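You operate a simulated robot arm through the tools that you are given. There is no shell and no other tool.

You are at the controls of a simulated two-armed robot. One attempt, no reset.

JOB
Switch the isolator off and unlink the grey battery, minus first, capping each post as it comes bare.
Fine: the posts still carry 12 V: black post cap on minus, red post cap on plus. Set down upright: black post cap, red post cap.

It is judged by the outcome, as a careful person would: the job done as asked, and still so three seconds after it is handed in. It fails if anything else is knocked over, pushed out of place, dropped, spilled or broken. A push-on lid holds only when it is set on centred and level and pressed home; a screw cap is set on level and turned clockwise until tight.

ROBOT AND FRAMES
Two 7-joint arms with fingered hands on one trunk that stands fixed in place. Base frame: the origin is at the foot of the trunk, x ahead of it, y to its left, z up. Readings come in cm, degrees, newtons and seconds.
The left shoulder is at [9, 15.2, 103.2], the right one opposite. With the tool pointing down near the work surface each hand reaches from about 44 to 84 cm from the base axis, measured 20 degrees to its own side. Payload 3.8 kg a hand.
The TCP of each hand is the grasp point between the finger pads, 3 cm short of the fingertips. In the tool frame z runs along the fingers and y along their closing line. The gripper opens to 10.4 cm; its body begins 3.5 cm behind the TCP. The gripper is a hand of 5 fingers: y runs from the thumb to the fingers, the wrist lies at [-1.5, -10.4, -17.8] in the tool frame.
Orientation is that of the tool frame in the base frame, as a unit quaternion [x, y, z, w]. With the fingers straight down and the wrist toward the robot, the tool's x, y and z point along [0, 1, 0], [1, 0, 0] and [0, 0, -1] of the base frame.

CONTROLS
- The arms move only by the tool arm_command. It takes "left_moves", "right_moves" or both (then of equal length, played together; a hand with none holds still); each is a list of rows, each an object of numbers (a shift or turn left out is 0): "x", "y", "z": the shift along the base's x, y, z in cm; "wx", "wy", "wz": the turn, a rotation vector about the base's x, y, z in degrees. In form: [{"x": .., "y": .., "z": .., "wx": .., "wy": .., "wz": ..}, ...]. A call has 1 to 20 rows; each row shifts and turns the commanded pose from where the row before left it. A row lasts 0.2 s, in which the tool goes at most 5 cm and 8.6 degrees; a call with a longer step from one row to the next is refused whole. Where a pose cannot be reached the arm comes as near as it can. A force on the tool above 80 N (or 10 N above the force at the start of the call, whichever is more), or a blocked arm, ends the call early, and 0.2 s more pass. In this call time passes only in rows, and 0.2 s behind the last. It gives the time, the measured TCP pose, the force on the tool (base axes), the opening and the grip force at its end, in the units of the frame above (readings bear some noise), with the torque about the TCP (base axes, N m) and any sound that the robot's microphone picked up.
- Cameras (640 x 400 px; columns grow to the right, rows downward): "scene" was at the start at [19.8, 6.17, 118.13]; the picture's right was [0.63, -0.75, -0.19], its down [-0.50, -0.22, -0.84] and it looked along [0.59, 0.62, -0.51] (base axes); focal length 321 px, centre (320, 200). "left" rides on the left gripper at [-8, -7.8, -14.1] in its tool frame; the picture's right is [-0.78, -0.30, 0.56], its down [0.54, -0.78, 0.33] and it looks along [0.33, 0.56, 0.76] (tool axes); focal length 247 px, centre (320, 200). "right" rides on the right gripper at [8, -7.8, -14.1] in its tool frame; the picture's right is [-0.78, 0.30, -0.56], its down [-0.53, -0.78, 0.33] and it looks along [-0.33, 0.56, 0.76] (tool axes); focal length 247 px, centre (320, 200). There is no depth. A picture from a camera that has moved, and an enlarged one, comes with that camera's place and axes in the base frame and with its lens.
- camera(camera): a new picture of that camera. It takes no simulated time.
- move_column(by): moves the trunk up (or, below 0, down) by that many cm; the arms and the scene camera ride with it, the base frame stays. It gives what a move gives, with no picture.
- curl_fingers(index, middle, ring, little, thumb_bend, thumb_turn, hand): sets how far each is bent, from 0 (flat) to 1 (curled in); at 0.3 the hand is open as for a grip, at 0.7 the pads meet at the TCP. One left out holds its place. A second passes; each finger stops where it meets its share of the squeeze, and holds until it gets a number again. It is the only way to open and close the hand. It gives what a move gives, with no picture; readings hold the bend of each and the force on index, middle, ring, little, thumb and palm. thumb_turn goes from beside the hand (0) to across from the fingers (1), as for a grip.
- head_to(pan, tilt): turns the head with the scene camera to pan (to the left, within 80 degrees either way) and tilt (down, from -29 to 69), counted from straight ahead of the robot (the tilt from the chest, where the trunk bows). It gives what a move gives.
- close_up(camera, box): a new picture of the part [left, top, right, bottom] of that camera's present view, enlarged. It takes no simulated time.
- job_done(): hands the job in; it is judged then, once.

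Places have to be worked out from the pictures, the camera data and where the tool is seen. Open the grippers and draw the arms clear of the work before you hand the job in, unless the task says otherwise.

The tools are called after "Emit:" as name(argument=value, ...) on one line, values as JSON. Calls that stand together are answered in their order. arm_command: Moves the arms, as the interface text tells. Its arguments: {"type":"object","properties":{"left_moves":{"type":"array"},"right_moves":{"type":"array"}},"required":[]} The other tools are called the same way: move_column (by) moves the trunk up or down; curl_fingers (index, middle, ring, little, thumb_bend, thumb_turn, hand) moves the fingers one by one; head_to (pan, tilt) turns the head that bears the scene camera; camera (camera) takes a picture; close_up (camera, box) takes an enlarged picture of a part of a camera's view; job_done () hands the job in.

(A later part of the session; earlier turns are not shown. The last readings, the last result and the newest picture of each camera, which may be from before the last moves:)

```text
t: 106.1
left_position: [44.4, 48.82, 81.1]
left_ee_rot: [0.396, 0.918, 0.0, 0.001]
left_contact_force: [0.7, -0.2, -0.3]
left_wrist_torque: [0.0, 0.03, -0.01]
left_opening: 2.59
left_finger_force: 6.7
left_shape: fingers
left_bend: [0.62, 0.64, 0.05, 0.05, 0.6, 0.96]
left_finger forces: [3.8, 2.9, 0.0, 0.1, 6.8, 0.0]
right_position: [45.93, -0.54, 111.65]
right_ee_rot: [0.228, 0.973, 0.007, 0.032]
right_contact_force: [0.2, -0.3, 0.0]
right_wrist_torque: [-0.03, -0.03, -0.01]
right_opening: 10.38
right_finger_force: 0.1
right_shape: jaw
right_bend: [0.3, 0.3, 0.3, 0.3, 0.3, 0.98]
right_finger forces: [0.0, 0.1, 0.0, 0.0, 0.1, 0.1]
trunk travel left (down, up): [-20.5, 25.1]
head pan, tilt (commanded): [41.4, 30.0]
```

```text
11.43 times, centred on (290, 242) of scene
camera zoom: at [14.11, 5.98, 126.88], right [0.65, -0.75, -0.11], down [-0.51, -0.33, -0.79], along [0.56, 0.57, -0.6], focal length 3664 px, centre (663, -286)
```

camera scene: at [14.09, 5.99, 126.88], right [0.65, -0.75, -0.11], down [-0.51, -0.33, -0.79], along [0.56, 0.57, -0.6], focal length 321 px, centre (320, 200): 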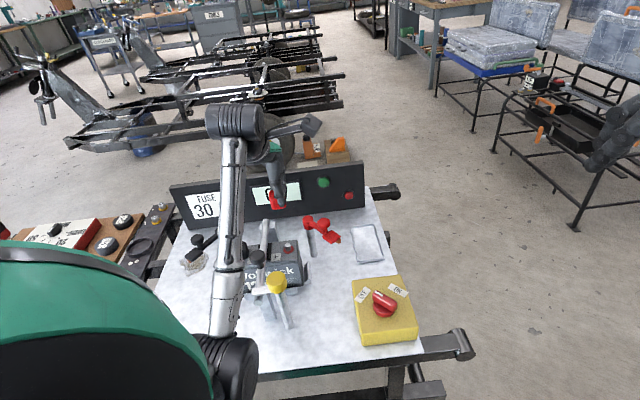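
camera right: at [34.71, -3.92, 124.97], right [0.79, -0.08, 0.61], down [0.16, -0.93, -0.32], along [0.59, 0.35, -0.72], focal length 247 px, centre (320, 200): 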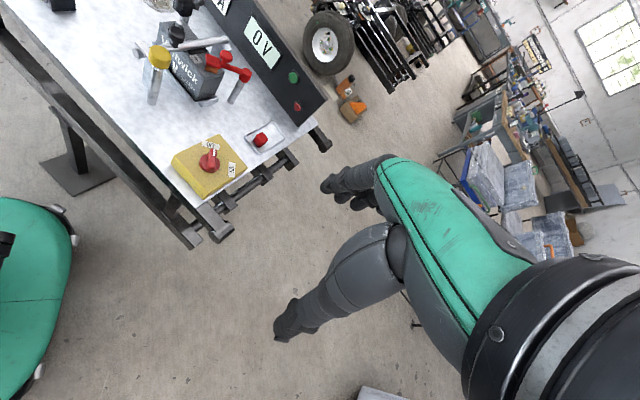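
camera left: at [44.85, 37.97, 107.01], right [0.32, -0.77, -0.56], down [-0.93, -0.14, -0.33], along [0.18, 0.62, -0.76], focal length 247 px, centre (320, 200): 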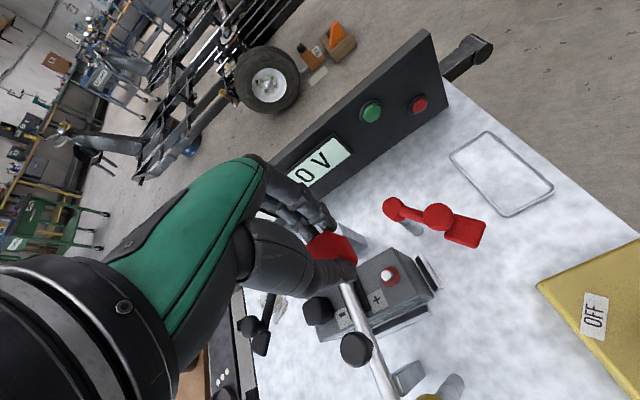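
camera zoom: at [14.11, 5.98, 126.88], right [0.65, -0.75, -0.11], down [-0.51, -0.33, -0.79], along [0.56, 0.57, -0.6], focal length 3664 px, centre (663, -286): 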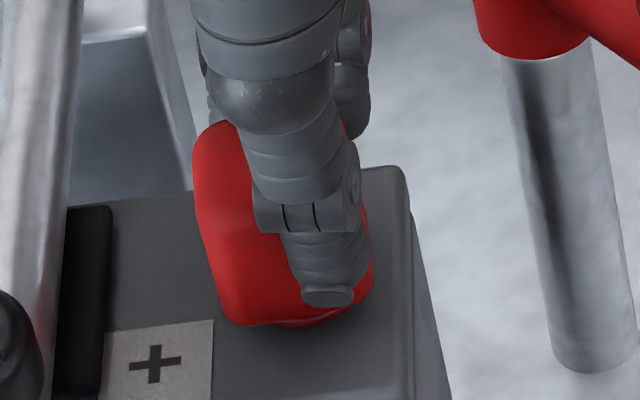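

The red cap is sliding freely down over the post. I continue to the bottom and then press.

Emit:
arm_command(left_moves=[{"z": -0.1}, {"z": -0.1}])

Emit:
arm_command(left_moves=[{"z": -0.1}, {"z": -0.1}])

Emit:
close_up(camera="scene", box=[270, 225, 310, 260])

```text
t: 106.7
left_position: [44.46, 48.73, 80.86]
left_ee_rot: [0.397, 0.918, 0.0, 0.001]
left_contact_force: [-0.3, 0.4, 0.4]
left_wrist_torque: [0.01, 0.05, -0.04]
left_opening: 2.57
left_finger_force: 7.3
left_shape: fingers
left_bend: [0.62, 0.64, 0.05, 0.05, 0.6, 0.96]
left_finger forces: [3.8, 2.9, 0.0, 0.1, 6.7, 0.0]
right_position: [46.09, -0.48, 111.49]
right_ee_rot: [0.228, 0.973, 0.008, 0.032]
right_contact_force: [-0.1, -0.3, -0.4]
right_wrist_torque: [0.02, 0.01, 0.02]
right_opening: 10.4
right_finger_force: 0.1
right_shape: jaw
right_bend: [0.3, 0.3, 0.3, 0.3, 0.3, 0.98]
right_finger forces: [0.0, 0.0, 0.1, 0.1, 0.0, 0.0]
trunk travel left (down, up): [-20.5, 25.1]
head pan, tilt (commanded): [41.4, 30.0]
```

```text
t: 107.3
left_position: [44.42, 48.79, 80.7]
left_ee_rot: [0.396, 0.918, 0.0, 0.0]
left_contact_force: [-1.1, -0.4, -0.4]
left_wrist_torque: [0.0, -0.01, 0.0]
left_opening: 2.57
left_finger_force: 6.6
left_shape: fingers
left_bend: [0.62, 0.64, 0.05, 0.05, 0.6, 0.96]
left_finger forces: [4.0, 2.9, 0.0, 0.1, 6.8, 0.1]
right_position: [46.09, -0.39, 111.5]
right_ee_rot: [0.228, 0.973, 0.007, 0.032]
right_contact_force: [0.3, 0.3, -1.0]
right_wrist_torque: [-0.02, 0.0, -0.02]
right_opening: 10.37
right_finger_force: 0.1
right_shape: jaw
right_bend: [0.3, 0.3, 0.3, 0.3, 0.3, 0.98]
right_finger forces: [0.0, 0.0, 0.1, 0.1, 0.1, 0.1]
trunk travel left (down, up): [-20.5, 25.1]
head pan, tilt (commanded): [41.4, 30.0]
```

```text
11.43 times, centred on (290, 242) of scene
camera zoom: at [14.11, 5.98, 126.88], right [0.65, -0.75, -0.11], down [-0.51, -0.33, -0.79], along [0.56, 0.57, -0.6], focal length 3664 px, centre (663, -286)
```

zoom: 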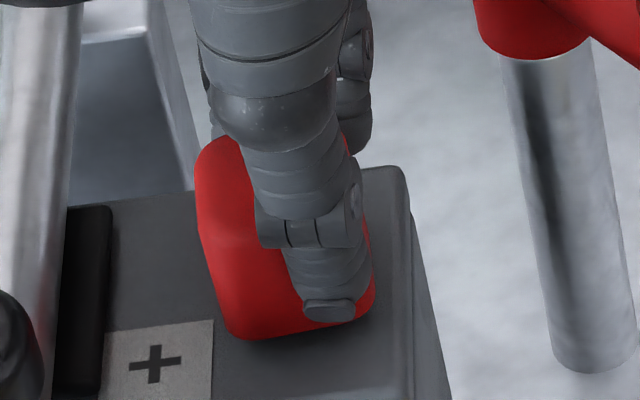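

The disc is hidden now. A bit more down until I feel the seat.

Emit:
arm_command(left_moves=[{"z": -0.1}, {"z": -0.1}])

Emit:
arm_command(left_moves=[{"z": -0.1}, {"z": -0.1}])

Emit:
close_up(camera="scene", box=[270, 225, 310, 260])

Emit:
close_up(camera="right", box=[200, 35, 240, 75])

```text
t: 107.9
left_position: [44.4, 48.82, 80.57]
left_ee_rot: [0.396, 0.918, 0.0, -0.001]
left_contact_force: [-0.3, 1.0, -0.5]
left_wrist_torque: [0.01, 0.0, -0.03]
left_opening: 2.56
left_finger_force: 6.3
left_shape: fingers
left_bend: [0.62, 0.64, 0.05, 0.05, 0.6, 0.96]
left_finger forces: [3.8, 3.0, 0.0, 0.0, 6.8, 0.0]
right_position: [46.09, -0.49, 111.59]
right_ee_rot: [0.228, 0.973, 0.006, 0.032]
right_contact_force: [0.2, 0.2, -0.5]
right_wrist_torque: [0.05, 0.0, -0.03]
right_opening: 10.37
right_finger_force: 0.1
right_shape: jaw
right_bend: [0.3, 0.3, 0.3, 0.3, 0.3, 0.98]
right_finger forces: [0.1, 0.0, 0.0, 0.0, 0.0, 0.0]
trunk travel left (down, up): [-20.5, 25.1]
head pan, tilt (commanded): [41.4, 30.0]
```

```text
t: 108.5
left_position: [44.32, 48.87, 80.34]
left_ee_rot: [0.396, 0.918, 0.0, 0.0]
left_contact_force: [0.0, -0.2, 0.4]
left_wrist_torque: [-0.01, 0.0, -0.02]
left_opening: 2.59
left_finger_force: 6.8
left_shape: fingers
left_bend: [0.62, 0.64, 0.05, 0.05, 0.6, 0.96]
left_finger forces: [4.0, 2.9, 0.0, 0.0, 6.8, 0.1]
right_position: [46.08, -0.35, 111.41]
right_ee_rot: [0.228, 0.973, 0.008, 0.032]
right_contact_force: [0.1, 0.4, 0.5]
right_wrist_torque: [-0.01, 0.02, -0.01]
right_opening: 10.37
right_finger_force: 0.1
right_shape: jaw
right_bend: [0.3, 0.3, 0.3, 0.3, 0.3, 0.98]
right_finger forces: [0.1, 0.1, 0.1, 0.0, 0.0, 0.0]
trunk travel left (down, up): [-20.5, 25.1]
head pan, tilt (commanded): [41.4, 30.0]
```

```text
11.43 times, centred on (290, 242) of scene
camera zoom: at [14.11, 5.98, 126.88], right [0.65, -0.75, -0.11], down [-0.51, -0.33, -0.79], along [0.56, 0.57, -0.6], focal length 3664 px, centre (663, -286)
```

zoom: 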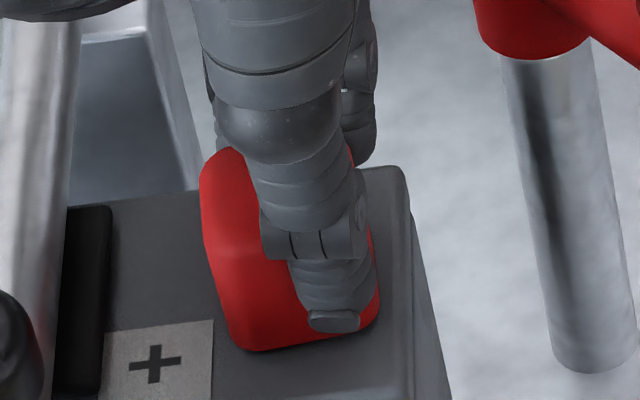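

```text
10.00 times, centred on (220, 55) of right
camera zoom: at [34.72, -3.93, 124.97], right [0.79, -0.08, 0.61], down [0.16, -0.93, -0.32], along [0.59, 0.35, -0.72], focal length 2470 px, centre (1320, 1650)
```

zoom: 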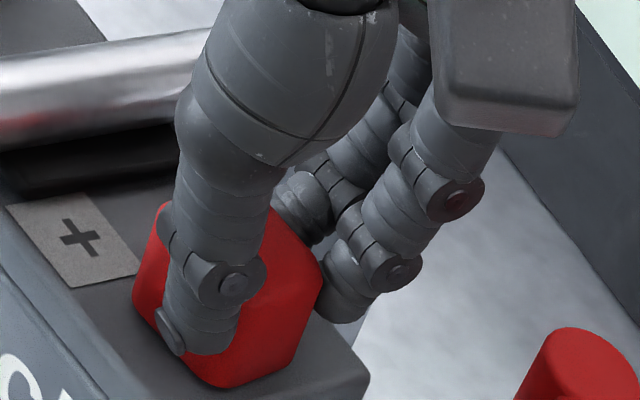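

Still moving freely. I continue in 0.1 cm steps toward the seat.

Emit:
arm_command(left_moves=[{"z": -0.1}, {"z": -0.1}])

Emit:
arm_command(left_moves=[{"z": -0.1}, {"z": -0.1}])

Emit:
close_up(camera="scene", box=[270, 225, 310, 260])

Emit:
close_up(camera="right", box=[200, 35, 240, 75])

```text
t: 109.1
left_position: [44.45, 48.93, 80.11]
left_ee_rot: [0.396, 0.918, 0.001, 0.0]
left_contact_force: [-0.2, -1.0, 0.7]
left_wrist_torque: [0.0, -0.04, -0.02]
left_opening: 2.57
left_finger_force: 6.8
left_shape: fingers
left_bend: [0.62, 0.64, 0.05, 0.05, 0.6, 0.96]
left_finger forces: [4.1, 3.0, 0.1, 0.0, 6.8, 0.0]
right_position: [46.13, -0.5, 111.57]
right_ee_rot: [0.228, 0.973, 0.007, 0.033]
right_contact_force: [-0.5, -1.1, 0.2]
right_wrist_torque: [0.03, 0.02, -0.01]
right_opening: 10.37
right_finger_force: 0.1
right_shape: jaw
right_bend: [0.3, 0.3, 0.3, 0.3, 0.3, 0.98]
right_finger forces: [0.0, 0.0, 0.1, 0.0, 0.0, 0.1]
trunk travel left (down, up): [-20.5, 25.1]
head pan, tilt (commanded): [41.4, 30.0]
```

```text
t: 109.7
left_position: [44.46, 48.7, 80.1]
left_ee_rot: [0.397, 0.918, 0.001, 0.001]
left_contact_force: [0.2, 1.3, 6.2]
left_wrist_torque: [-0.03, 0.04, -0.01]
left_opening: 2.57
left_finger_force: 7.9
left_shape: fingers
left_bend: [0.62, 0.64, 0.05, 0.05, 0.6, 0.96]
left_finger forces: [4.7, 3.5, 0.1, 0.0, 7.1, 0.0]
right_position: [45.93, -0.45, 111.58]
right_ee_rot: [0.227, 0.973, 0.007, 0.032]
right_contact_force: [-0.6, -0.2, 0.2]
right_wrist_torque: [0.02, -0.01, 0.0]
right_opening: 10.37
right_finger_force: 0.0
right_shape: jaw
right_bend: [0.3, 0.3, 0.3, 0.3, 0.3, 0.98]
right_finger forces: [0.1, 0.0, 0.0, 0.0, 0.0, 0.0]
trunk travel left (down, up): [-20.5, 25.1]
head pan, tilt (commanded): [41.4, 30.0]
```

```text
11.43 times, centred on (290, 242) of scene
camera zoom: at [14.04, 5.93, 126.9], right [0.65, -0.75, -0.11], down [-0.51, -0.33, -0.79], along [0.56, 0.57, -0.6], focal length 3664 px, centre (663, -286)
```

zoom: 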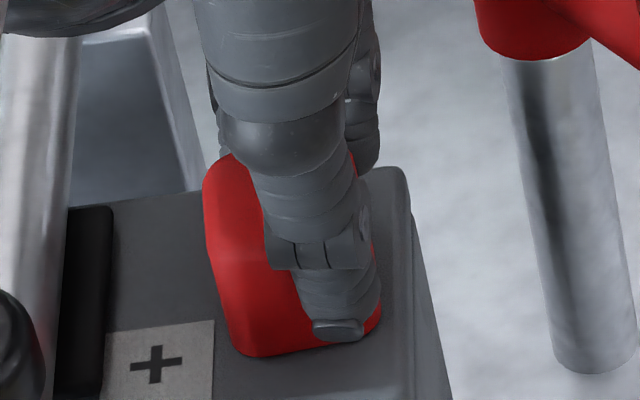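

```text
10.00 times, centred on (220, 55) of right
camera zoom: at [34.65, -3.98, 125.0], right [0.79, -0.08, 0.61], down [0.16, -0.93, -0.32], along [0.59, 0.35, -0.72], focal length 2470 px, centre (1320, 1650)
```

zoom: 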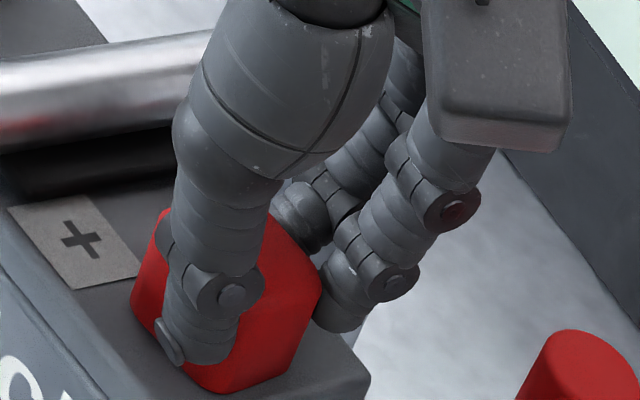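

Contact at z≈80.1 with 6 N: the red cap has reached its seat over the post. I press gently a little more while it's held level, then unload before letting go.

Emit:
arm_command(left_moves=[{"z": -0.15}, {"z": -0.15}])

Emit:
arm_command(left_moves=[{"z": 0.2}, {"z": 0.2}])

```text
t: 110.3
left_position: [44.51, 48.84, 79.91]
left_ee_rot: [0.397, 0.918, 0.002, 0.001]
left_contact_force: [1.5, 1.9, 15.4]
left_wrist_torque: [0.02, -0.02, -0.03]
left_opening: 2.51
left_finger_force: 9.0
left_shape: fingers
left_bend: [0.62, 0.64, 0.05, 0.05, 0.61, 0.96]
left_finger forces: [5.4, 4.7, 0.0, 0.0, 7.8, 0.0]
right_position: [46.01, -0.57, 111.58]
right_ee_rot: [0.228, 0.973, 0.008, 0.032]
right_contact_force: [-0.3, -0.7, 0.2]
right_wrist_torque: [0.01, 0.01, -0.02]
right_opening: 10.38
right_finger_force: 0.1
right_shape: jaw
right_bend: [0.3, 0.3, 0.3, 0.3, 0.3, 0.98]
right_finger forces: [0.0, 0.0, 0.1, 0.0, 0.1, 0.0]
trunk travel left (down, up): [-20.5, 25.1]
head pan, tilt (commanded): [41.4, 30.0]
```

```text
t: 110.9
left_position: [44.43, 48.75, 79.91]
left_ee_rot: [0.396, 0.918, 0.0, 0.001]
left_contact_force: [2.3, 3.9, 8.1]
left_wrist_torque: [0.04, -0.07, -0.01]
left_opening: 2.52
left_finger_force: 8.2
left_shape: fingers
left_bend: [0.62, 0.63, 0.05, 0.05, 0.61, 0.96]
left_finger forces: [5.8, 4.6, 0.0, 0.1, 6.3, 0.1]
right_position: [46.02, -0.46, 111.51]
right_ee_rot: [0.228, 0.973, 0.008, 0.032]
right_contact_force: [-0.3, 0.0, 1.2]
right_wrist_torque: [-0.01, -0.01, 0.02]
right_opening: 10.39
right_finger_force: 0.1
right_shape: jaw
right_bend: [0.3, 0.3, 0.3, 0.3, 0.3, 0.98]
right_finger forces: [0.0, 0.0, 0.0, 0.0, 0.0, 0.0]
trunk travel left (down, up): [-20.5, 25.1]
head pan, tilt (commanded): [41.4, 30.0]
```

Still 8 N downward, so I ease up another 0.2 cm and then open the digits gradually.

Emit:
arm_command(left_moves=[{"z": 0.1}, {"z": 0.05}])

Emit:
curl_fingers(hand="left", index=0.58, middle=0.58, thumb_bend=0.57)

Emit:
close_up(camera="scene", box=[270, 225, 310, 260])

Emit:
close_up(camera="right", box=[200, 35, 240, 75])

```text
t: 111.5
left_position: [44.41, 48.8, 80.07]
left_ee_rot: [0.396, 0.918, -0.001, -0.001]
left_contact_force: [1.6, 0.7, 3.4]
left_wrist_torque: [0.07, -0.03, -0.01]
left_opening: 2.57
left_finger_force: 7.6
left_shape: fingers
left_bend: [0.62, 0.63, 0.05, 0.05, 0.61, 0.96]
left_finger forces: [4.9, 3.6, 0.1, 0.0, 6.3, 0.1]
right_position: [46.04, -0.47, 111.42]
right_ee_rot: [0.227, 0.973, 0.006, 0.032]
right_contact_force: [0.0, -0.3, 0.9]
right_wrist_torque: [0.01, -0.02, 0.05]
right_opening: 10.38
right_finger_force: 0.1
right_shape: jaw
right_bend: [0.3, 0.3, 0.3, 0.3, 0.3, 0.98]
right_finger forces: [0.0, 0.0, 0.0, 0.0, 0.0, 0.1]
trunk travel left (down, up): [-20.5, 25.1]
head pan, tilt (commanded): [41.4, 30.0]
```

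```text
t: 112.5
left_position: [44.34, 48.95, 80.14]
left_ee_rot: [0.396, 0.918, 0.0, 0.0]
left_contact_force: [0.3, 0.6, -0.1]
left_wrist_torque: [-0.01, 0.03, -0.02]
left_opening: 3.45
left_finger_force: 0.1
left_shape: fingers
left_bend: [0.57, 0.57, 0.05, 0.05, 0.56, 0.97]
left_finger forces: [0.0, 0.0, 0.0, 0.0, 0.0, 0.0]
right_position: [46.08, -0.48, 111.48]
right_ee_rot: [0.228, 0.973, 0.007, 0.032]
right_contact_force: [-0.3, 0.1, 0.3]
right_wrist_torque: [0.01, -0.01, 0.02]
right_opening: 10.37
right_finger_force: 0.2
right_shape: jaw
right_bend: [0.3, 0.3, 0.3, 0.3, 0.3, 0.98]
right_finger forces: [0.1, 0.0, 0.0, 0.0, 0.0, 0.1]
trunk travel left (down, up): [-20.5, 25.1]
head pan, tilt (commanded): [41.4, 30.0]
```

```text
11.43 times, centred on (290, 242) of scene
camera zoom: at [14.11, 5.98, 126.88], right [0.65, -0.75, -0.11], down [-0.51, -0.33, -0.79], along [0.56, 0.57, -0.6], focal length 3664 px, centre (663, -286)
```

zoom: 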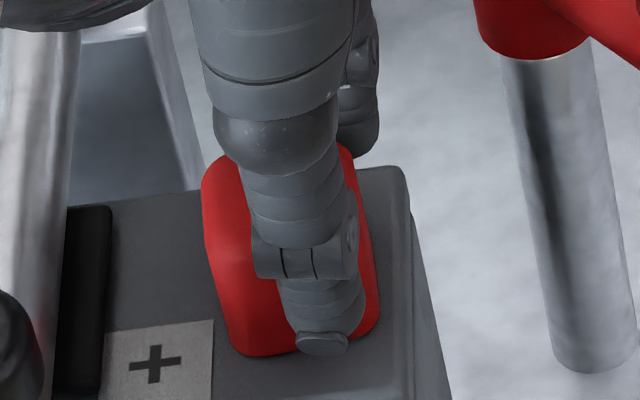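

```text
10.00 times, centred on (220, 55) of right
camera zoom: at [34.71, -3.94, 124.97], right [0.79, -0.08, 0.61], down [0.16, -0.93, -0.32], along [0.59, 0.35, -0.72], focal length 2470 px, centre (1320, 1650)
```

zoom: 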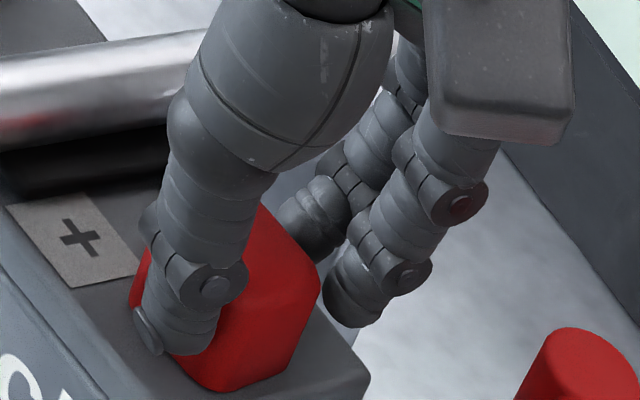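

The red cap stands upright on its own. I open a bit more and lift the hand straight up.

Emit:
curl_fingers(hand="left", index=0.48, middle=0.48, thumb_bend=0.48)

Emit:
arm_command(left_moves=[{"z": 0.8}, {"z": 1.5}, {"z": 2}, {"z": 2.5}])

Emit:
close_up(camera="scene", box=[265, 220, 315, 265])

Emit:
close_up(camera="right", box=[190, 20, 250, 75])

Emit:
close_up(camera="left", box=[300, 190, 420, 310])

```text
t: 113.5
left_position: [44.38, 48.94, 80.02]
left_ee_rot: [0.395, 0.918, 0.0, -0.001]
left_contact_force: [-0.2, -0.2, -0.9]
left_wrist_torque: [0.0, 0.04, 0.04]
left_opening: 5.68
left_finger_force: 0.0
left_shape: fingers
left_bend: [0.48, 0.48, 0.05, 0.05, 0.48, 0.97]
left_finger forces: [0.1, 0.1, 0.1, 0.1, 0.1, 0.1]
right_position: [46.1, -0.37, 111.41]
right_ee_rot: [0.227, 0.973, 0.007, 0.032]
right_contact_force: [0.4, 0.6, -0.7]
right_wrist_torque: [-0.01, 0.01, 0.03]
right_opening: 10.37
right_finger_force: 0.1
right_shape: jaw
right_bend: [0.3, 0.3, 0.3, 0.3, 0.3, 0.98]
right_finger forces: [0.0, 0.0, 0.1, 0.0, 0.0, 0.1]
trunk travel left (down, up): [-20.5, 25.1]
head pan, tilt (commanded): [41.4, 30.0]
```

```text
t: 114.5
left_position: [44.68, 48.81, 87.07]
left_ee_rot: [0.396, 0.918, 0.0, 0.0]
left_contact_force: [0.3, 1.0, 0.0]
left_wrist_torque: [-0.03, -0.03, -0.01]
left_opening: 5.67
left_finger_force: 0.0
left_shape: fingers
left_bend: [0.48, 0.48, 0.05, 0.05, 0.48, 0.97]
left_finger forces: [0.1, 0.1, 0.0, 0.0, 0.0, 0.0]
right_position: [46.16, -0.47, 111.52]
right_ee_rot: [0.228, 0.973, 0.007, 0.032]
right_contact_force: [-1.3, -0.4, 0.1]
right_wrist_torque: [0.01, 0.0, 0.02]
right_opening: 10.37
right_finger_force: 0.1
right_shape: jaw
right_bend: [0.3, 0.3, 0.3, 0.3, 0.3, 0.98]
right_finger forces: [0.0, 0.0, 0.0, 0.0, 0.0, 0.0]
trunk travel left (down, up): [-20.5, 25.1]
head pan, tilt (commanded): [41.4, 30.0]
```

```text
8.89 times, centred on (290, 242) of scene
camera zoom: at [14.11, 5.97, 126.88], right [0.65, -0.75, -0.11], down [-0.51, -0.33, -0.79], along [0.56, 0.57, -0.6], focal length 2850 px, centre (587, -178)
```

zoom: 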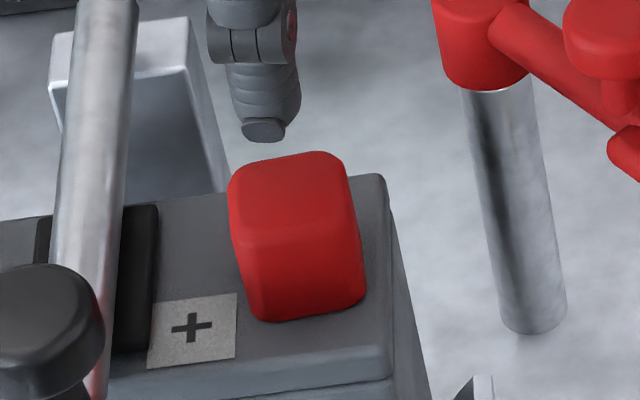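

```text
7.27 times, centred on (220, 48) of right
camera zoom: at [34.71, -3.94, 124.97], right [0.79, -0.08, 0.61], down [0.16, -0.93, -0.32], along [0.59, 0.35, -0.72], focal length 1796 px, centre (1047, 1309)
```

zoom: 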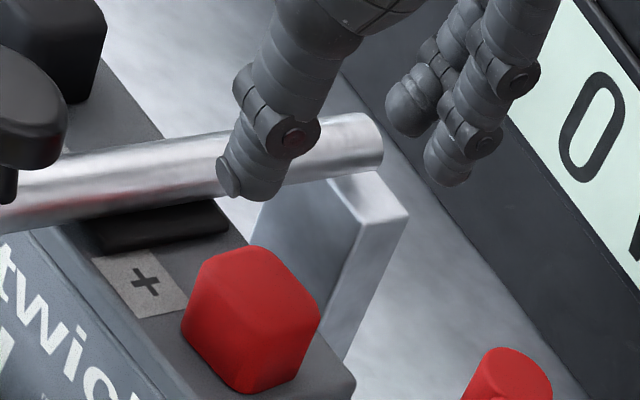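

```text
3.33 times, centred on (360, 250) of left
camera zoom: at [44.32, 37.64, 101.18], right [0.32, -0.77, -0.56], down [-0.93, -0.14, -0.33], along [0.17, 0.62, -0.76], focal length 823 px, centre (187, 33)
```

zoom: 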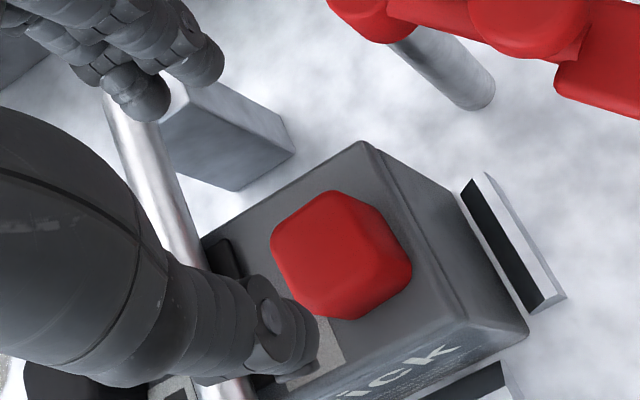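

The red cap sits upright, centred and flush on plus. As with the black one, I'll press it home with the thumb tip: I shape the hand and move the thumb over the cap's centre.

Emit:
curl_fingers(hand="left", index=0.4, middle=0.4, thumb_bend=0.68)

Emit:
arm_command(left_moves=[{"x": 0.2, "y": 0.65}, {"x": 0.25, "y": 0.65}, {"z": -1.5}, {"z": -1.5}, {"z": -1.5}, {"z": -0.7}])

Emit:
close_up(camera="scene", box=[265, 215, 315, 260])

Emit:
close_up(camera="right", box=[190, 20, 250, 75])

Emit:
close_up(camera="left", box=[300, 190, 420, 310])

```text
t: 115.5
left_position: [44.49, 48.85, 86.91]
left_ee_rot: [0.396, 0.918, 0.0, 0.0]
left_contact_force: [-0.7, 0.5, -0.3]
left_wrist_torque: [0.0, -0.02, 0.01]
left_opening: 4.27
left_finger_force: 0.1
left_shape: fingers
left_bend: [0.4, 0.4, 0.05, 0.05, 0.68, 0.97]
left_finger forces: [0.0, 0.1, 0.1, 0.0, 0.1, 0.0]
right_position: [46.0, -0.47, 111.53]
right_ee_rot: [0.228, 0.973, 0.007, 0.032]
right_contact_force: [0.8, -0.6, -0.1]
right_wrist_torque: [0.02, 0.02, -0.01]
right_opening: 10.35
right_finger_force: 0.0
right_shape: jaw
right_bend: [0.3, 0.3, 0.3, 0.3, 0.3, 0.98]
right_finger forces: [0.0, 0.0, 0.0, 0.0, 0.0, 0.1]
trunk travel left (down, up): [-20.5, 25.1]
head pan, tilt (commanded): [41.4, 30.0]
```

```text
t: 116.9
left_position: [44.84, 50.13, 81.79]
left_ee_rot: [0.397, 0.918, 0.0, 0.0]
left_contact_force: [0.3, 0.3, -0.3]
left_wrist_torque: [-0.03, 0.02, 0.01]
left_opening: 4.25
left_finger_force: 0.0
left_shape: fingers
left_bend: [0.4, 0.4, 0.05, 0.05, 0.68, 0.97]
left_finger forces: [0.0, 0.0, 0.1, 0.0, 0.0, 0.1]
right_position: [46.08, -0.45, 111.37]
right_ee_rot: [0.229, 0.973, 0.007, 0.033]
right_contact_force: [0.0, -0.7, 0.1]
right_wrist_torque: [0.0, -0.01, 0.0]
right_opening: 10.38
right_finger_force: 0.0
right_shape: jaw
right_bend: [0.3, 0.3, 0.3, 0.3, 0.3, 0.98]
right_finger forces: [0.1, 0.0, 0.0, 0.0, 0.0, 0.1]
trunk travel left (down, up): [-20.5, 25.1]
head pan, tilt (commanded): [41.4, 30.0]
```

```text
8.89 times, centred on (290, 238) of scene
camera zoom: at [14.11, 5.98, 126.88], right [0.65, -0.75, -0.11], down [-0.51, -0.33, -0.79], along [0.56, 0.57, -0.6], focal length 2850 px, centre (587, -133)
```

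zoom: 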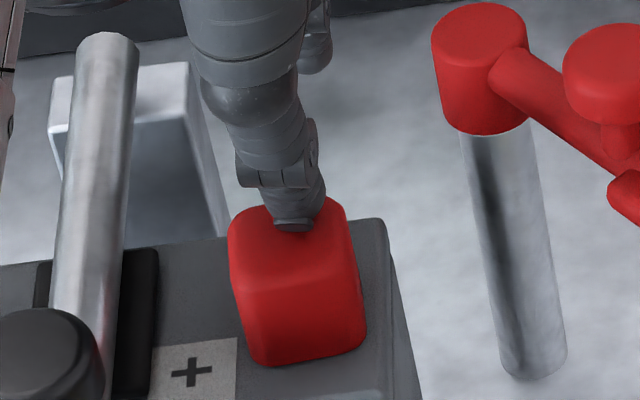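

```text
7.27 times, centred on (220, 48) of right
camera zoom: at [34.72, -3.93, 124.97], right [0.79, -0.08, 0.61], down [0.16, -0.93, -0.32], along [0.59, 0.35, -0.72], focal length 1796 px, centre (1047, 1309)
```

zoom: 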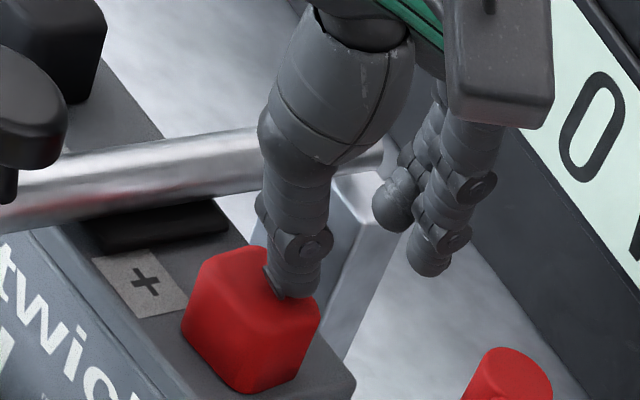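

```text
3.33 times, centred on (360, 250) of left
camera zoom: at [44.73, 39.02, 95.9], right [0.32, -0.77, -0.56], down [-0.93, -0.14, -0.33], along [0.17, 0.62, -0.76], focal length 823 px, centre (187, 33)
```

zoom: 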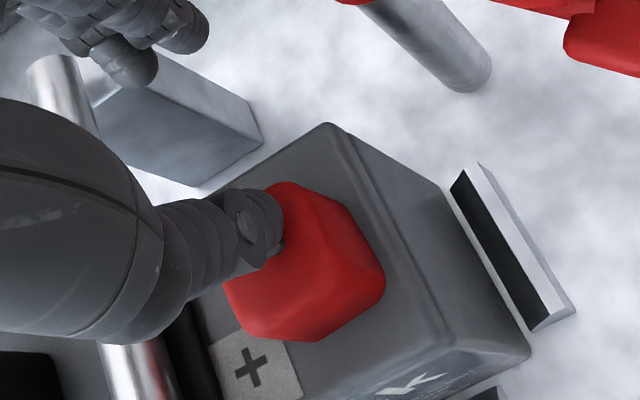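

The thumb is slightly too far back on the cap. I shift it about 0.5 cm forward and then press down in small steps.

Emit:
arm_command(left_moves=[{"x": -0.2, "y": -0.12}, {"x": -0.22, "y": -0.12}, {"z": -0.2}])

Emit:
arm_command(left_moves=[{"z": -0.15}, {"z": -0.15}])

Emit:
close_up(camera="scene", box=[265, 215, 315, 260])

Emit:
close_up(camera="right", box=[190, 20, 250, 75])

```text
t: 117.7
left_position: [44.36, 49.87, 81.7]
left_ee_rot: [0.397, 0.918, 0.001, 0.001]
left_contact_force: [-1.0, -0.8, 4.7]
left_wrist_torque: [-0.06, -0.01, -0.01]
left_opening: 4.21
left_finger_force: 2.0
left_shape: fingers
left_bend: [0.4, 0.4, 0.05, 0.05, 0.68, 0.98]
left_finger forces: [0.0, 0.0, 0.0, 0.0, 4.3, 0.1]
right_position: [46.11, -0.59, 111.59]
right_ee_rot: [0.227, 0.973, 0.007, 0.032]
right_contact_force: [-0.3, -0.2, 0.6]
right_wrist_torque: [0.02, 0.0, 0.02]
right_opening: 10.39
right_finger_force: 0.0
right_shape: jaw
right_bend: [0.3, 0.3, 0.3, 0.3, 0.3, 0.98]
right_finger forces: [0.1, 0.0, 0.1, 0.1, 0.0, 0.1]
trunk travel left (down, up): [-20.5, 25.1]
head pan, tilt (commanded): [41.4, 30.0]
```

```text
t: 118.3
left_position: [44.51, 49.76, 81.69]
left_ee_rot: [0.397, 0.918, 0.003, 0.002]
left_contact_force: [-3.0, -1.3, 18.7]
left_wrist_torque: [-0.42, 0.19, -0.02]
left_opening: 4.12
left_finger_force: 9.8
left_shape: fingers
left_bend: [0.4, 0.4, 0.05, 0.05, 0.69, 0.98]
left_finger forces: [0.1, 0.0, 0.0, 0.1, 19.2, 0.0]
right_position: [45.81, -0.55, 111.68]
right_ee_rot: [0.227, 0.973, 0.009, 0.033]
right_contact_force: [-0.2, -0.3, -0.6]
right_wrist_torque: [0.02, 0.0, 0.0]
right_opening: 10.35
right_finger_force: 0.0
right_shape: jaw
right_bend: [0.3, 0.3, 0.3, 0.3, 0.3, 0.98]
right_finger forces: [0.0, 0.0, 0.0, 0.0, 0.0, 0.1]
trunk travel left (down, up): [-20.5, 25.1]
head pan, tilt (commanded): [41.4, 30.0]
```

```text
8.89 times, centred on (290, 238) of scene
camera zoom: at [13.86, 5.76, 126.95], right [0.65, -0.75, -0.11], down [-0.51, -0.33, -0.79], along [0.56, 0.57, -0.6], focal length 2850 px, centre (587, -133)
```

zoom: 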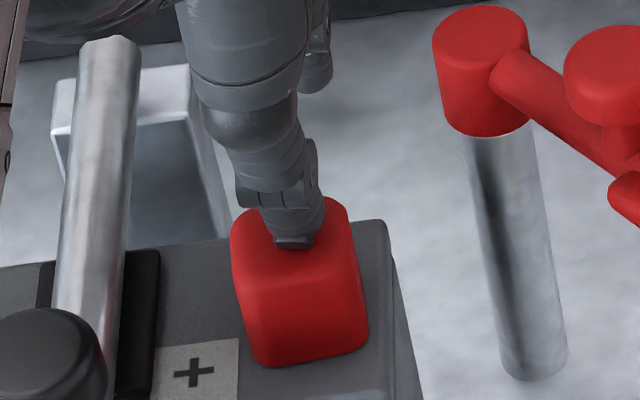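

```text
7.27 times, centred on (220, 48) of right
camera zoom: at [34.48, -4.15, 125.06], right [0.79, -0.08, 0.61], down [0.16, -0.93, -0.32], along [0.6, 0.35, -0.72], focal length 1796 px, centre (1047, 1309)
```

zoom: 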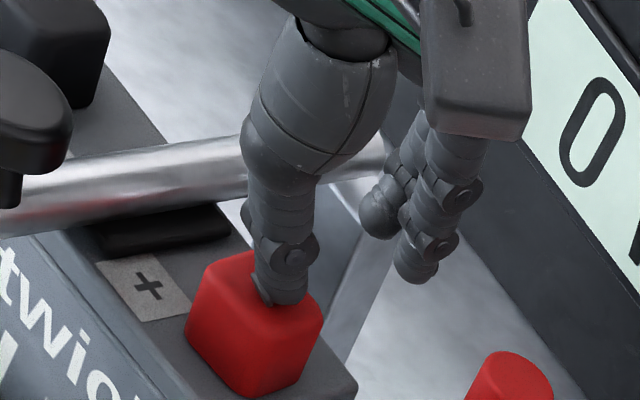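

The thumb is central and the cap is upright at 19 N. I press harder, to around 40 N, to be sure it's home.

Emit:
arm_command(left_moves=[{"z": -0.15}, {"z": -0.15}])

Emit:
arm_command(left_moves=[{"z": -0.15}])

Emit:
close_up(camera="scene", box=[265, 215, 315, 260])

Emit:
close_up(camera="right", box=[190, 20, 250, 75])

```text
t: 118.9
left_position: [44.28, 49.63, 81.68]
left_ee_rot: [0.396, 0.918, 0.006, 0.004]
left_contact_force: [-5.3, -2.9, 37.0]
left_wrist_torque: [-0.61, 0.24, -0.1]
left_opening: 3.98
left_finger_force: 18.6
left_shape: fingers
left_bend: [0.4, 0.4, 0.05, 0.05, 0.71, 0.98]
left_finger forces: [0.0, 0.0, 0.1, 0.1, 36.8, 0.1]
right_position: [45.66, -0.85, 111.82]
right_ee_rot: [0.227, 0.973, 0.009, 0.034]
right_contact_force: [0.8, 0.1, -0.9]
right_wrist_torque: [-0.02, -0.01, 0.02]
right_opening: 10.37
right_finger_force: 0.0
right_shape: jaw
right_bend: [0.3, 0.3, 0.3, 0.3, 0.3, 0.98]
right_finger forces: [0.1, 0.0, 0.0, 0.0, 0.0, 0.0]
trunk travel left (down, up): [-20.5, 25.1]
head pan, tilt (commanded): [41.4, 30.0]
```

```text
t: 119.3
left_position: [44.34, 49.55, 81.63]
left_ee_rot: [0.397, 0.918, 0.007, 0.004]
left_contact_force: [-7.3, -4.1, 44.4]
left_wrist_torque: [-0.77, 0.3, -0.08]
left_opening: 3.95
left_finger_force: 22.1
left_shape: fingers
left_bend: [0.4, 0.4, 0.05, 0.05, 0.71, 0.98]
left_finger forces: [0.0, 0.0, 0.1, 0.0, 44.4, 0.0]
right_position: [45.63, -0.98, 111.75]
right_ee_rot: [0.226, 0.973, 0.01, 0.034]
right_contact_force: [0.0, -0.7, -0.3]
right_wrist_torque: [-0.01, -0.02, -0.06]
right_opening: 10.34
right_finger_force: 0.1
right_shape: jaw
right_bend: [0.3, 0.3, 0.3, 0.3, 0.3, 0.98]
right_finger forces: [0.0, 0.0, 0.0, 0.1, 0.0, 0.0]
trunk travel left (down, up): [-20.5, 25.1]
head pan, tilt (commanded): [41.4, 30.0]
```

```text
8.89 times, centred on (290, 238) of scene
camera zoom: at [13.54, 5.46, 127.0], right [0.65, -0.75, -0.11], down [-0.51, -0.33, -0.8], along [0.56, 0.58, -0.6], focal length 2850 px, centre (587, -133)
```

zoom: 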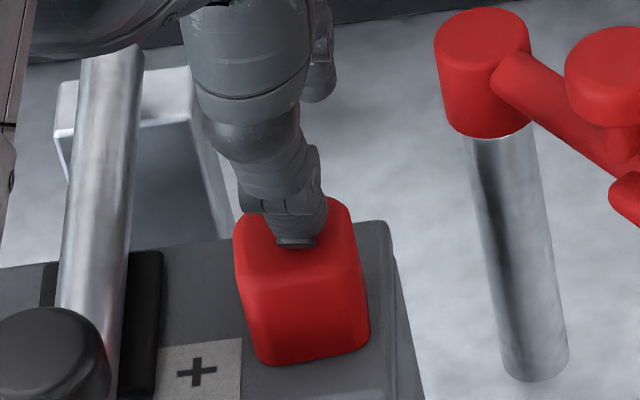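

```text
7.27 times, centred on (220, 48) of right
camera zoom: at [34.16, -4.44, 125.15], right [0.79, -0.08, 0.61], down [0.16, -0.93, -0.33], along [0.6, 0.35, -0.72], focal length 1796 px, centre (1047, 1309)
```

zoom: 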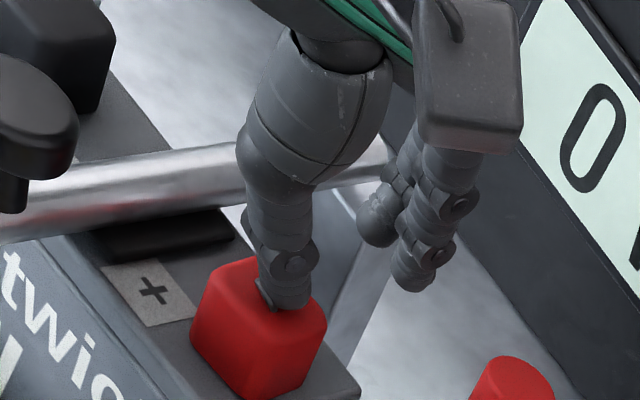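

The red cap is rock solid at 44 N. I ease off and lift the hand away, then check everything.

Emit:
arm_command(left_moves=[{"z": 0.5}, {"z": 0.7}, {"z": 1.5}, {"z": 2.5}, {"z": 3}, {"z": 3}, {"z": 2}])

Emit:
close_up(camera="scene", box=[200, 200, 340, 300])

Emit:
close_up(camera="right", box=[150, 0, 270, 90])

Emit:
camera(camera="scene")

Emit:
camera(camera="left")

```text
t: 120.9
left_position: [44.31, 49.74, 93.99]
left_ee_rot: [0.396, 0.918, 0.0, 0.0]
left_contact_force: [-0.2, -0.9, -0.4]
left_wrist_torque: [0.0, -0.01, -0.05]
left_opening: 4.19
left_finger_force: 0.0
left_shape: fingers
left_bend: [0.4, 0.4, 0.05, 0.05, 0.68, 0.98]
left_finger forces: [0.0, 0.0, 0.0, 0.0, 0.1, 0.1]
right_position: [46.17, -0.42, 111.59]
right_ee_rot: [0.228, 0.973, 0.007, 0.033]
right_contact_force: [0.2, 1.2, -0.3]
right_wrist_torque: [0.03, 0.01, 0.02]
right_opening: 10.35
right_finger_force: 0.0
right_shape: jaw
right_bend: [0.3, 0.3, 0.3, 0.3, 0.3, 0.98]
right_finger forces: [0.0, 0.1, 0.0, 0.0, 0.0, 0.0]
trunk travel left (down, up): [-20.5, 25.1]
head pan, tilt (commanded): [41.4, 30.0]
```

```text
4.00 times, centred on (270, 250) of scene
camera zoom: at [14.11, 5.98, 126.88], right [0.65, -0.75, -0.11], down [-0.51, -0.33, -0.79], along [0.56, 0.57, -0.6], focal length 1282 px, centre (520, 0)
```

zoom: 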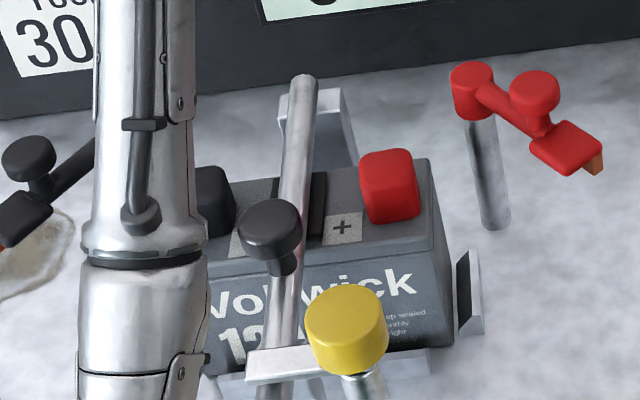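

```text
4.44 times, centred on (210, 45) of right
camera zoom: at [34.71, -3.93, 124.97], right [0.79, -0.08, 0.61], down [0.16, -0.93, -0.32], along [0.59, 0.35, -0.72], focal length 1098 px, centre (809, 889)
```

zoom: 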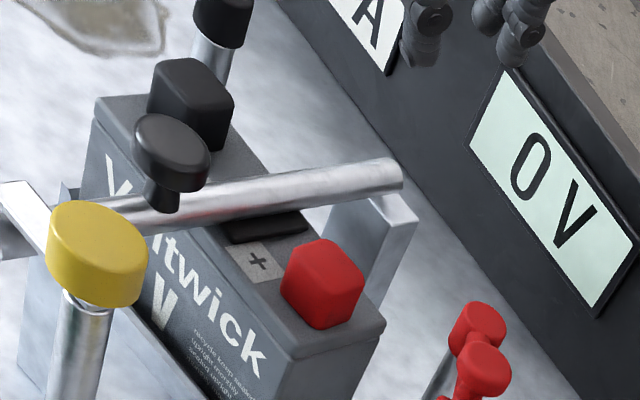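

```text
taken
camera scene: at [14.11, 5.98, 126.88], right [0.65, -0.75, -0.11], down [-0.51, -0.33, -0.79], along [0.56, 0.57, -0.6], focal length 321 px, centre (320, 200)
```

scene: 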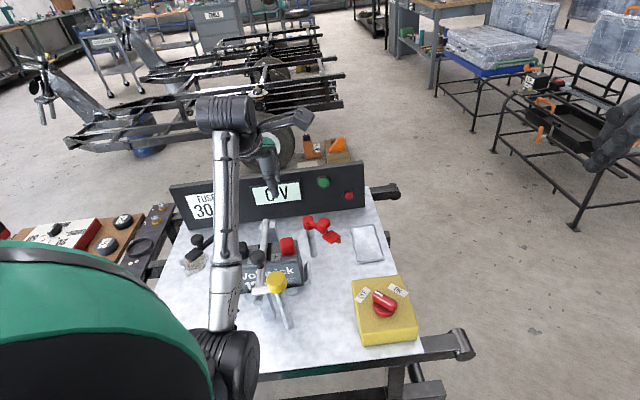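

```text
taken
camera left: at [44.17, 38.63, 108.18], right [0.32, -0.77, -0.56], down [-0.93, -0.14, -0.33], along [0.17, 0.62, -0.76], focal length 247 px, centre (320, 200)
```

left: 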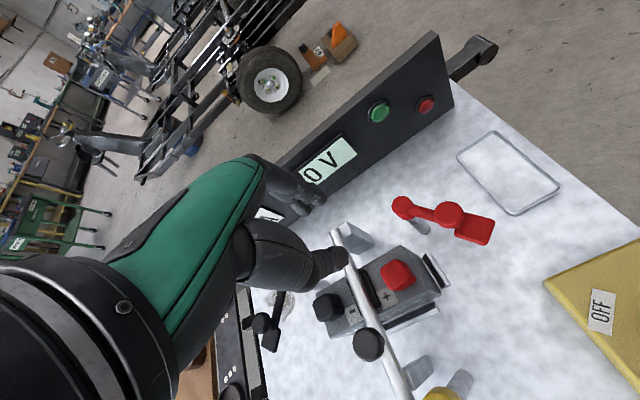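

Panel reads 0 V, both links are parked, both caps upright. I zoom in on the bottoms of both caps for any gap or tilt.

Emit:
close_up(camera="scene", box=[280, 235, 305, 260])

Emit:
close_up(camera="right", box=[205, 40, 240, 75])

Emit:
close_up(camera="right", box=[165, 8, 200, 43])

Emit:
close_up(camera="left", box=[300, 240, 440, 350])

```text
16.00 times, centred on (292, 248) of scene
camera zoom: at [14.11, 5.98, 126.88], right [0.65, -0.75, -0.11], down [-0.51, -0.33, -0.79], along [0.56, 0.57, -0.6], focal length 5129 px, centre (760, -560)
```

zoom: 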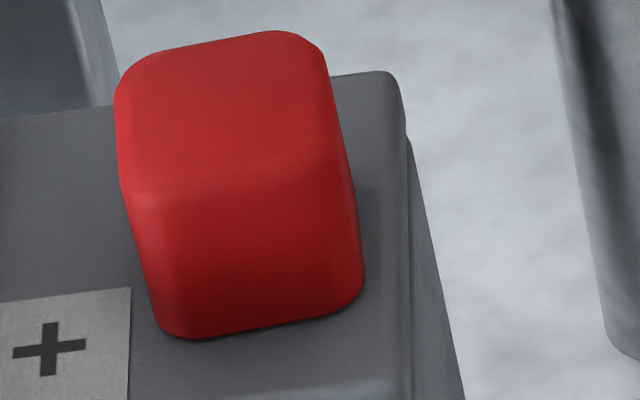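

```text
11.43 times, centred on (222, 58) of right
camera zoom: at [34.71, -3.93, 124.97], right [0.79, -0.08, 0.61], down [0.16, -0.93, -0.32], along [0.59, 0.35, -0.72], focal length 2823 px, centre (1434, 1829)
```

zoom: 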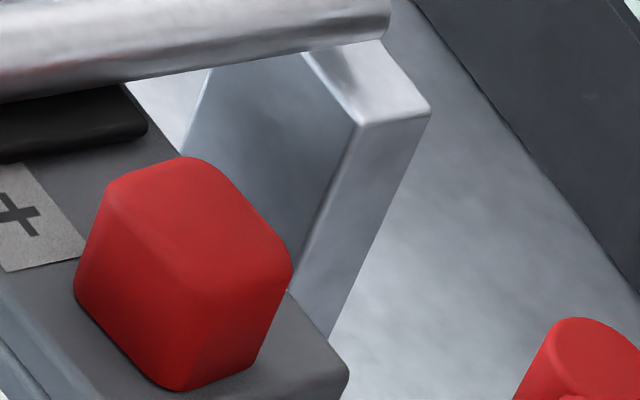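

```text
11.43 times, centred on (182, 26) of right
camera zoom: at [34.71, -3.93, 124.97], right [0.79, -0.08, 0.61], down [0.16, -0.93, -0.32], along [0.59, 0.35, -0.72], focal length 2823 px, centre (1891, 2194)
```

zoom: 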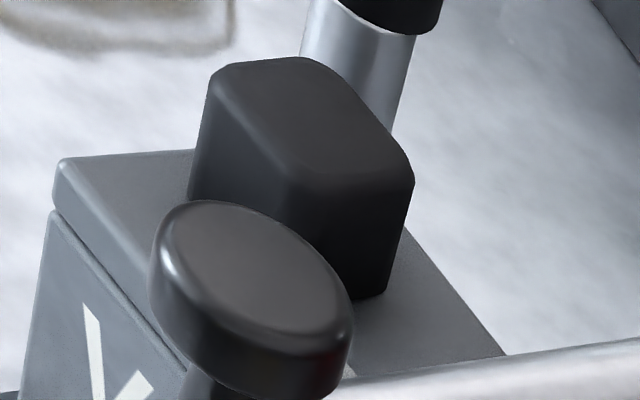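

```text
3.64 times, centred on (370, 295) of left
camera zoom: at [44.17, 38.63, 108.18], right [0.32, -0.77, -0.56], down [-0.93, -0.14, -0.33], along [0.17, 0.62, -0.76], focal length 898 px, centre (138, -146)
```

zoom: 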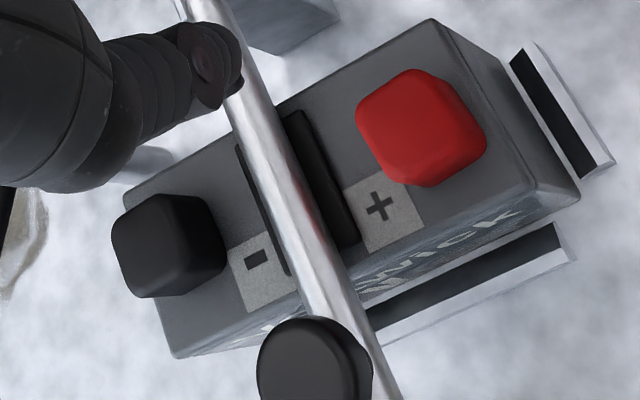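

Both caps sit flush and level on their posts. I open the left hand and draw it up and back to its starting area, clear of the work.

Emit:
arm_command(left_moves=[{"z": 2.5}, {"z": 2.5}, {"z": 2.5}, {"x": -0.7, "y": -0.4, "z": 1.5, "wz": -5}, {"x": -0.8, "y": -0.5, "z": 1, "wz": -5}, {"x": -0.8, "y": -0.5, "z": 1, "wz": -5}, {"x": -0.8, "y": -0.5, "wz": -5}, {"x": -0.8, "y": -0.5, "wz": -5}, {"x": -0.8, "y": -0.5, "wz": -5}, {"x": -0.8, "y": -0.5, "wz": -5}, {"x": -0.8, "y": -0.4, "wz": -5}])

Emit:
curl_fingers(hand="left", index=0.3, middle=0.3, ring=0.3, little=0.3, thumb_bend=0.3)

Emit:
camera(camera="scene")

Emit:
close_up(camera="scene", box=[160, 190, 430, 360])

Emit:
camera(camera="left")

Emit:
camera(camera="right")

```text
t: 123.3
left_position: [38.08, 46.02, 104.96]
left_ee_rot: [0.687, 0.726, 0.0, 0.0]
left_contact_force: [0.2, 0.1, -0.3]
left_wrist_torque: [0.01, 0.05, -0.04]
left_opening: 4.16
left_finger_force: 0.0
left_shape: fingers
left_bend: [0.4, 0.4, 0.05, 0.05, 0.68, 0.98]
left_finger forces: [0.0, 0.1, 0.0, 0.0, 0.0, 0.0]
right_position: [46.14, -0.53, 111.53]
right_ee_rot: [0.228, 0.973, 0.008, 0.032]
right_contact_force: [0.3, -0.2, -0.2]
right_wrist_torque: [0.0, -0.01, 0.01]
right_opening: 10.36
right_finger_force: 0.1
right_shape: jaw
right_bend: [0.3, 0.3, 0.3, 0.3, 0.3, 0.98]
right_finger forces: [0.2, 0.0, 0.1, 0.1, 0.0, 0.1]
trunk travel left (down, up): [-20.5, 25.1]
head pan, tilt (commanded): [41.4, 30.0]
```

```text
t: 124.3
left_position: [38.15, 45.88, 105.07]
left_ee_rot: [0.686, 0.728, 0.0, 0.0]
left_contact_force: [0.1, 0.6, -0.3]
left_wrist_torque: [0.0, -0.01, 0.0]
left_opening: 10.24
left_finger_force: 0.0
left_shape: fingers
left_bend: [0.3, 0.3, 0.3, 0.3, 0.3, 0.98]
left_finger forces: [0.1, 0.0, 0.0, 0.1, 0.0, 0.0]
right_position: [46.08, -0.42, 111.59]
right_ee_rot: [0.227, 0.973, 0.007, 0.032]
right_contact_force: [0.4, 0.3, -0.6]
right_wrist_torque: [0.05, 0.0, 0.0]
right_opening: 10.4
right_finger_force: 0.1
right_shape: jaw
right_bend: [0.3, 0.3, 0.3, 0.3, 0.3, 0.98]
right_finger forces: [0.0, 0.0, 0.0, 0.0, 0.1, 0.1]
trunk travel left (down, up): [-20.5, 25.1]
head pan, tilt (commanded): [41.4, 30.0]
```

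```text
taken
camera scene: at [14.11, 5.97, 126.88], right [0.65, -0.75, -0.11], down [-0.51, -0.33, -0.79], along [0.56, 0.57, -0.6], focal length 321 px, centre (320, 200)
```

scene: 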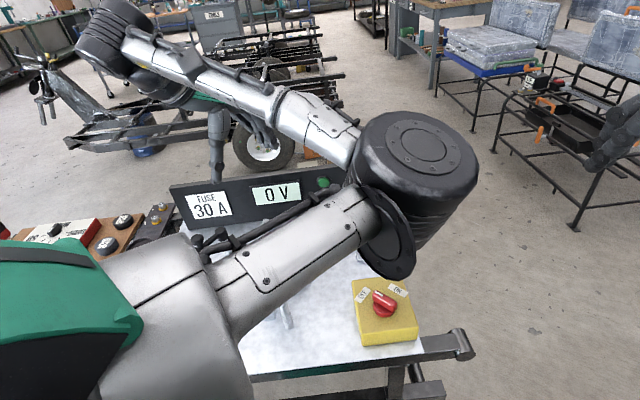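

```text
2.35 times, centred on (295, 275) of scene
camera zoom: at [14.11, 5.97, 126.88], right [0.65, -0.75, -0.11], down [-0.51, -0.33, -0.79], along [0.56, 0.57, -0.6], focal length 754 px, centre (379, 24)
```

zoom: 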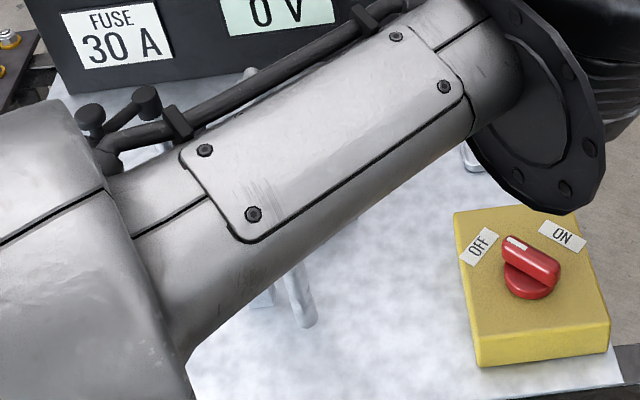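

```text
taken
camera left: at [30.79, 37.48, 119.15], right [-0.25, -0.79, -0.56], down [-0.81, 0.49, -0.33], along [0.54, 0.37, -0.76], focal length 247 px, centre (320, 200)
```

left: 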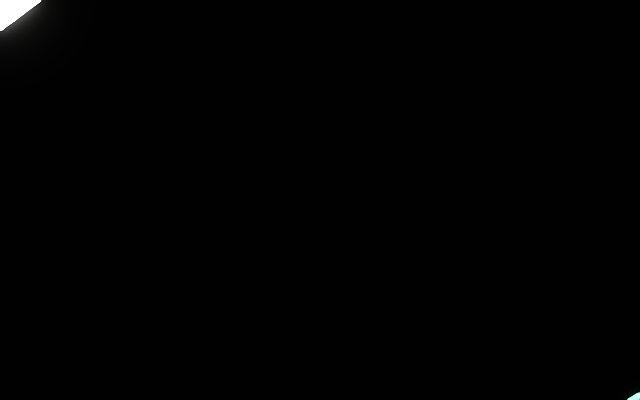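

```text
taken
camera right: at [34.71, -3.94, 124.97], right [0.79, -0.08, 0.61], down [0.16, -0.93, -0.32], along [0.59, 0.35, -0.72], focal length 247 px, centre (320, 200)
```

right: 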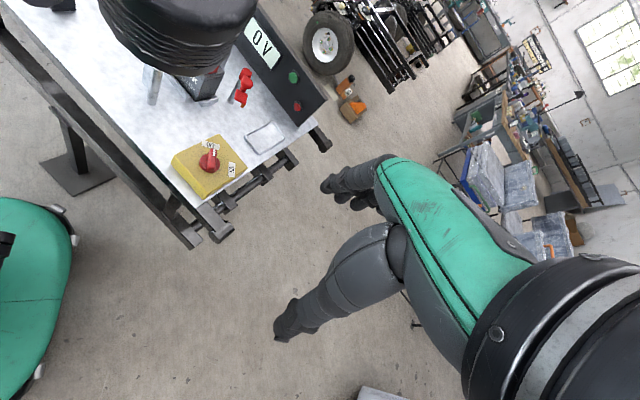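

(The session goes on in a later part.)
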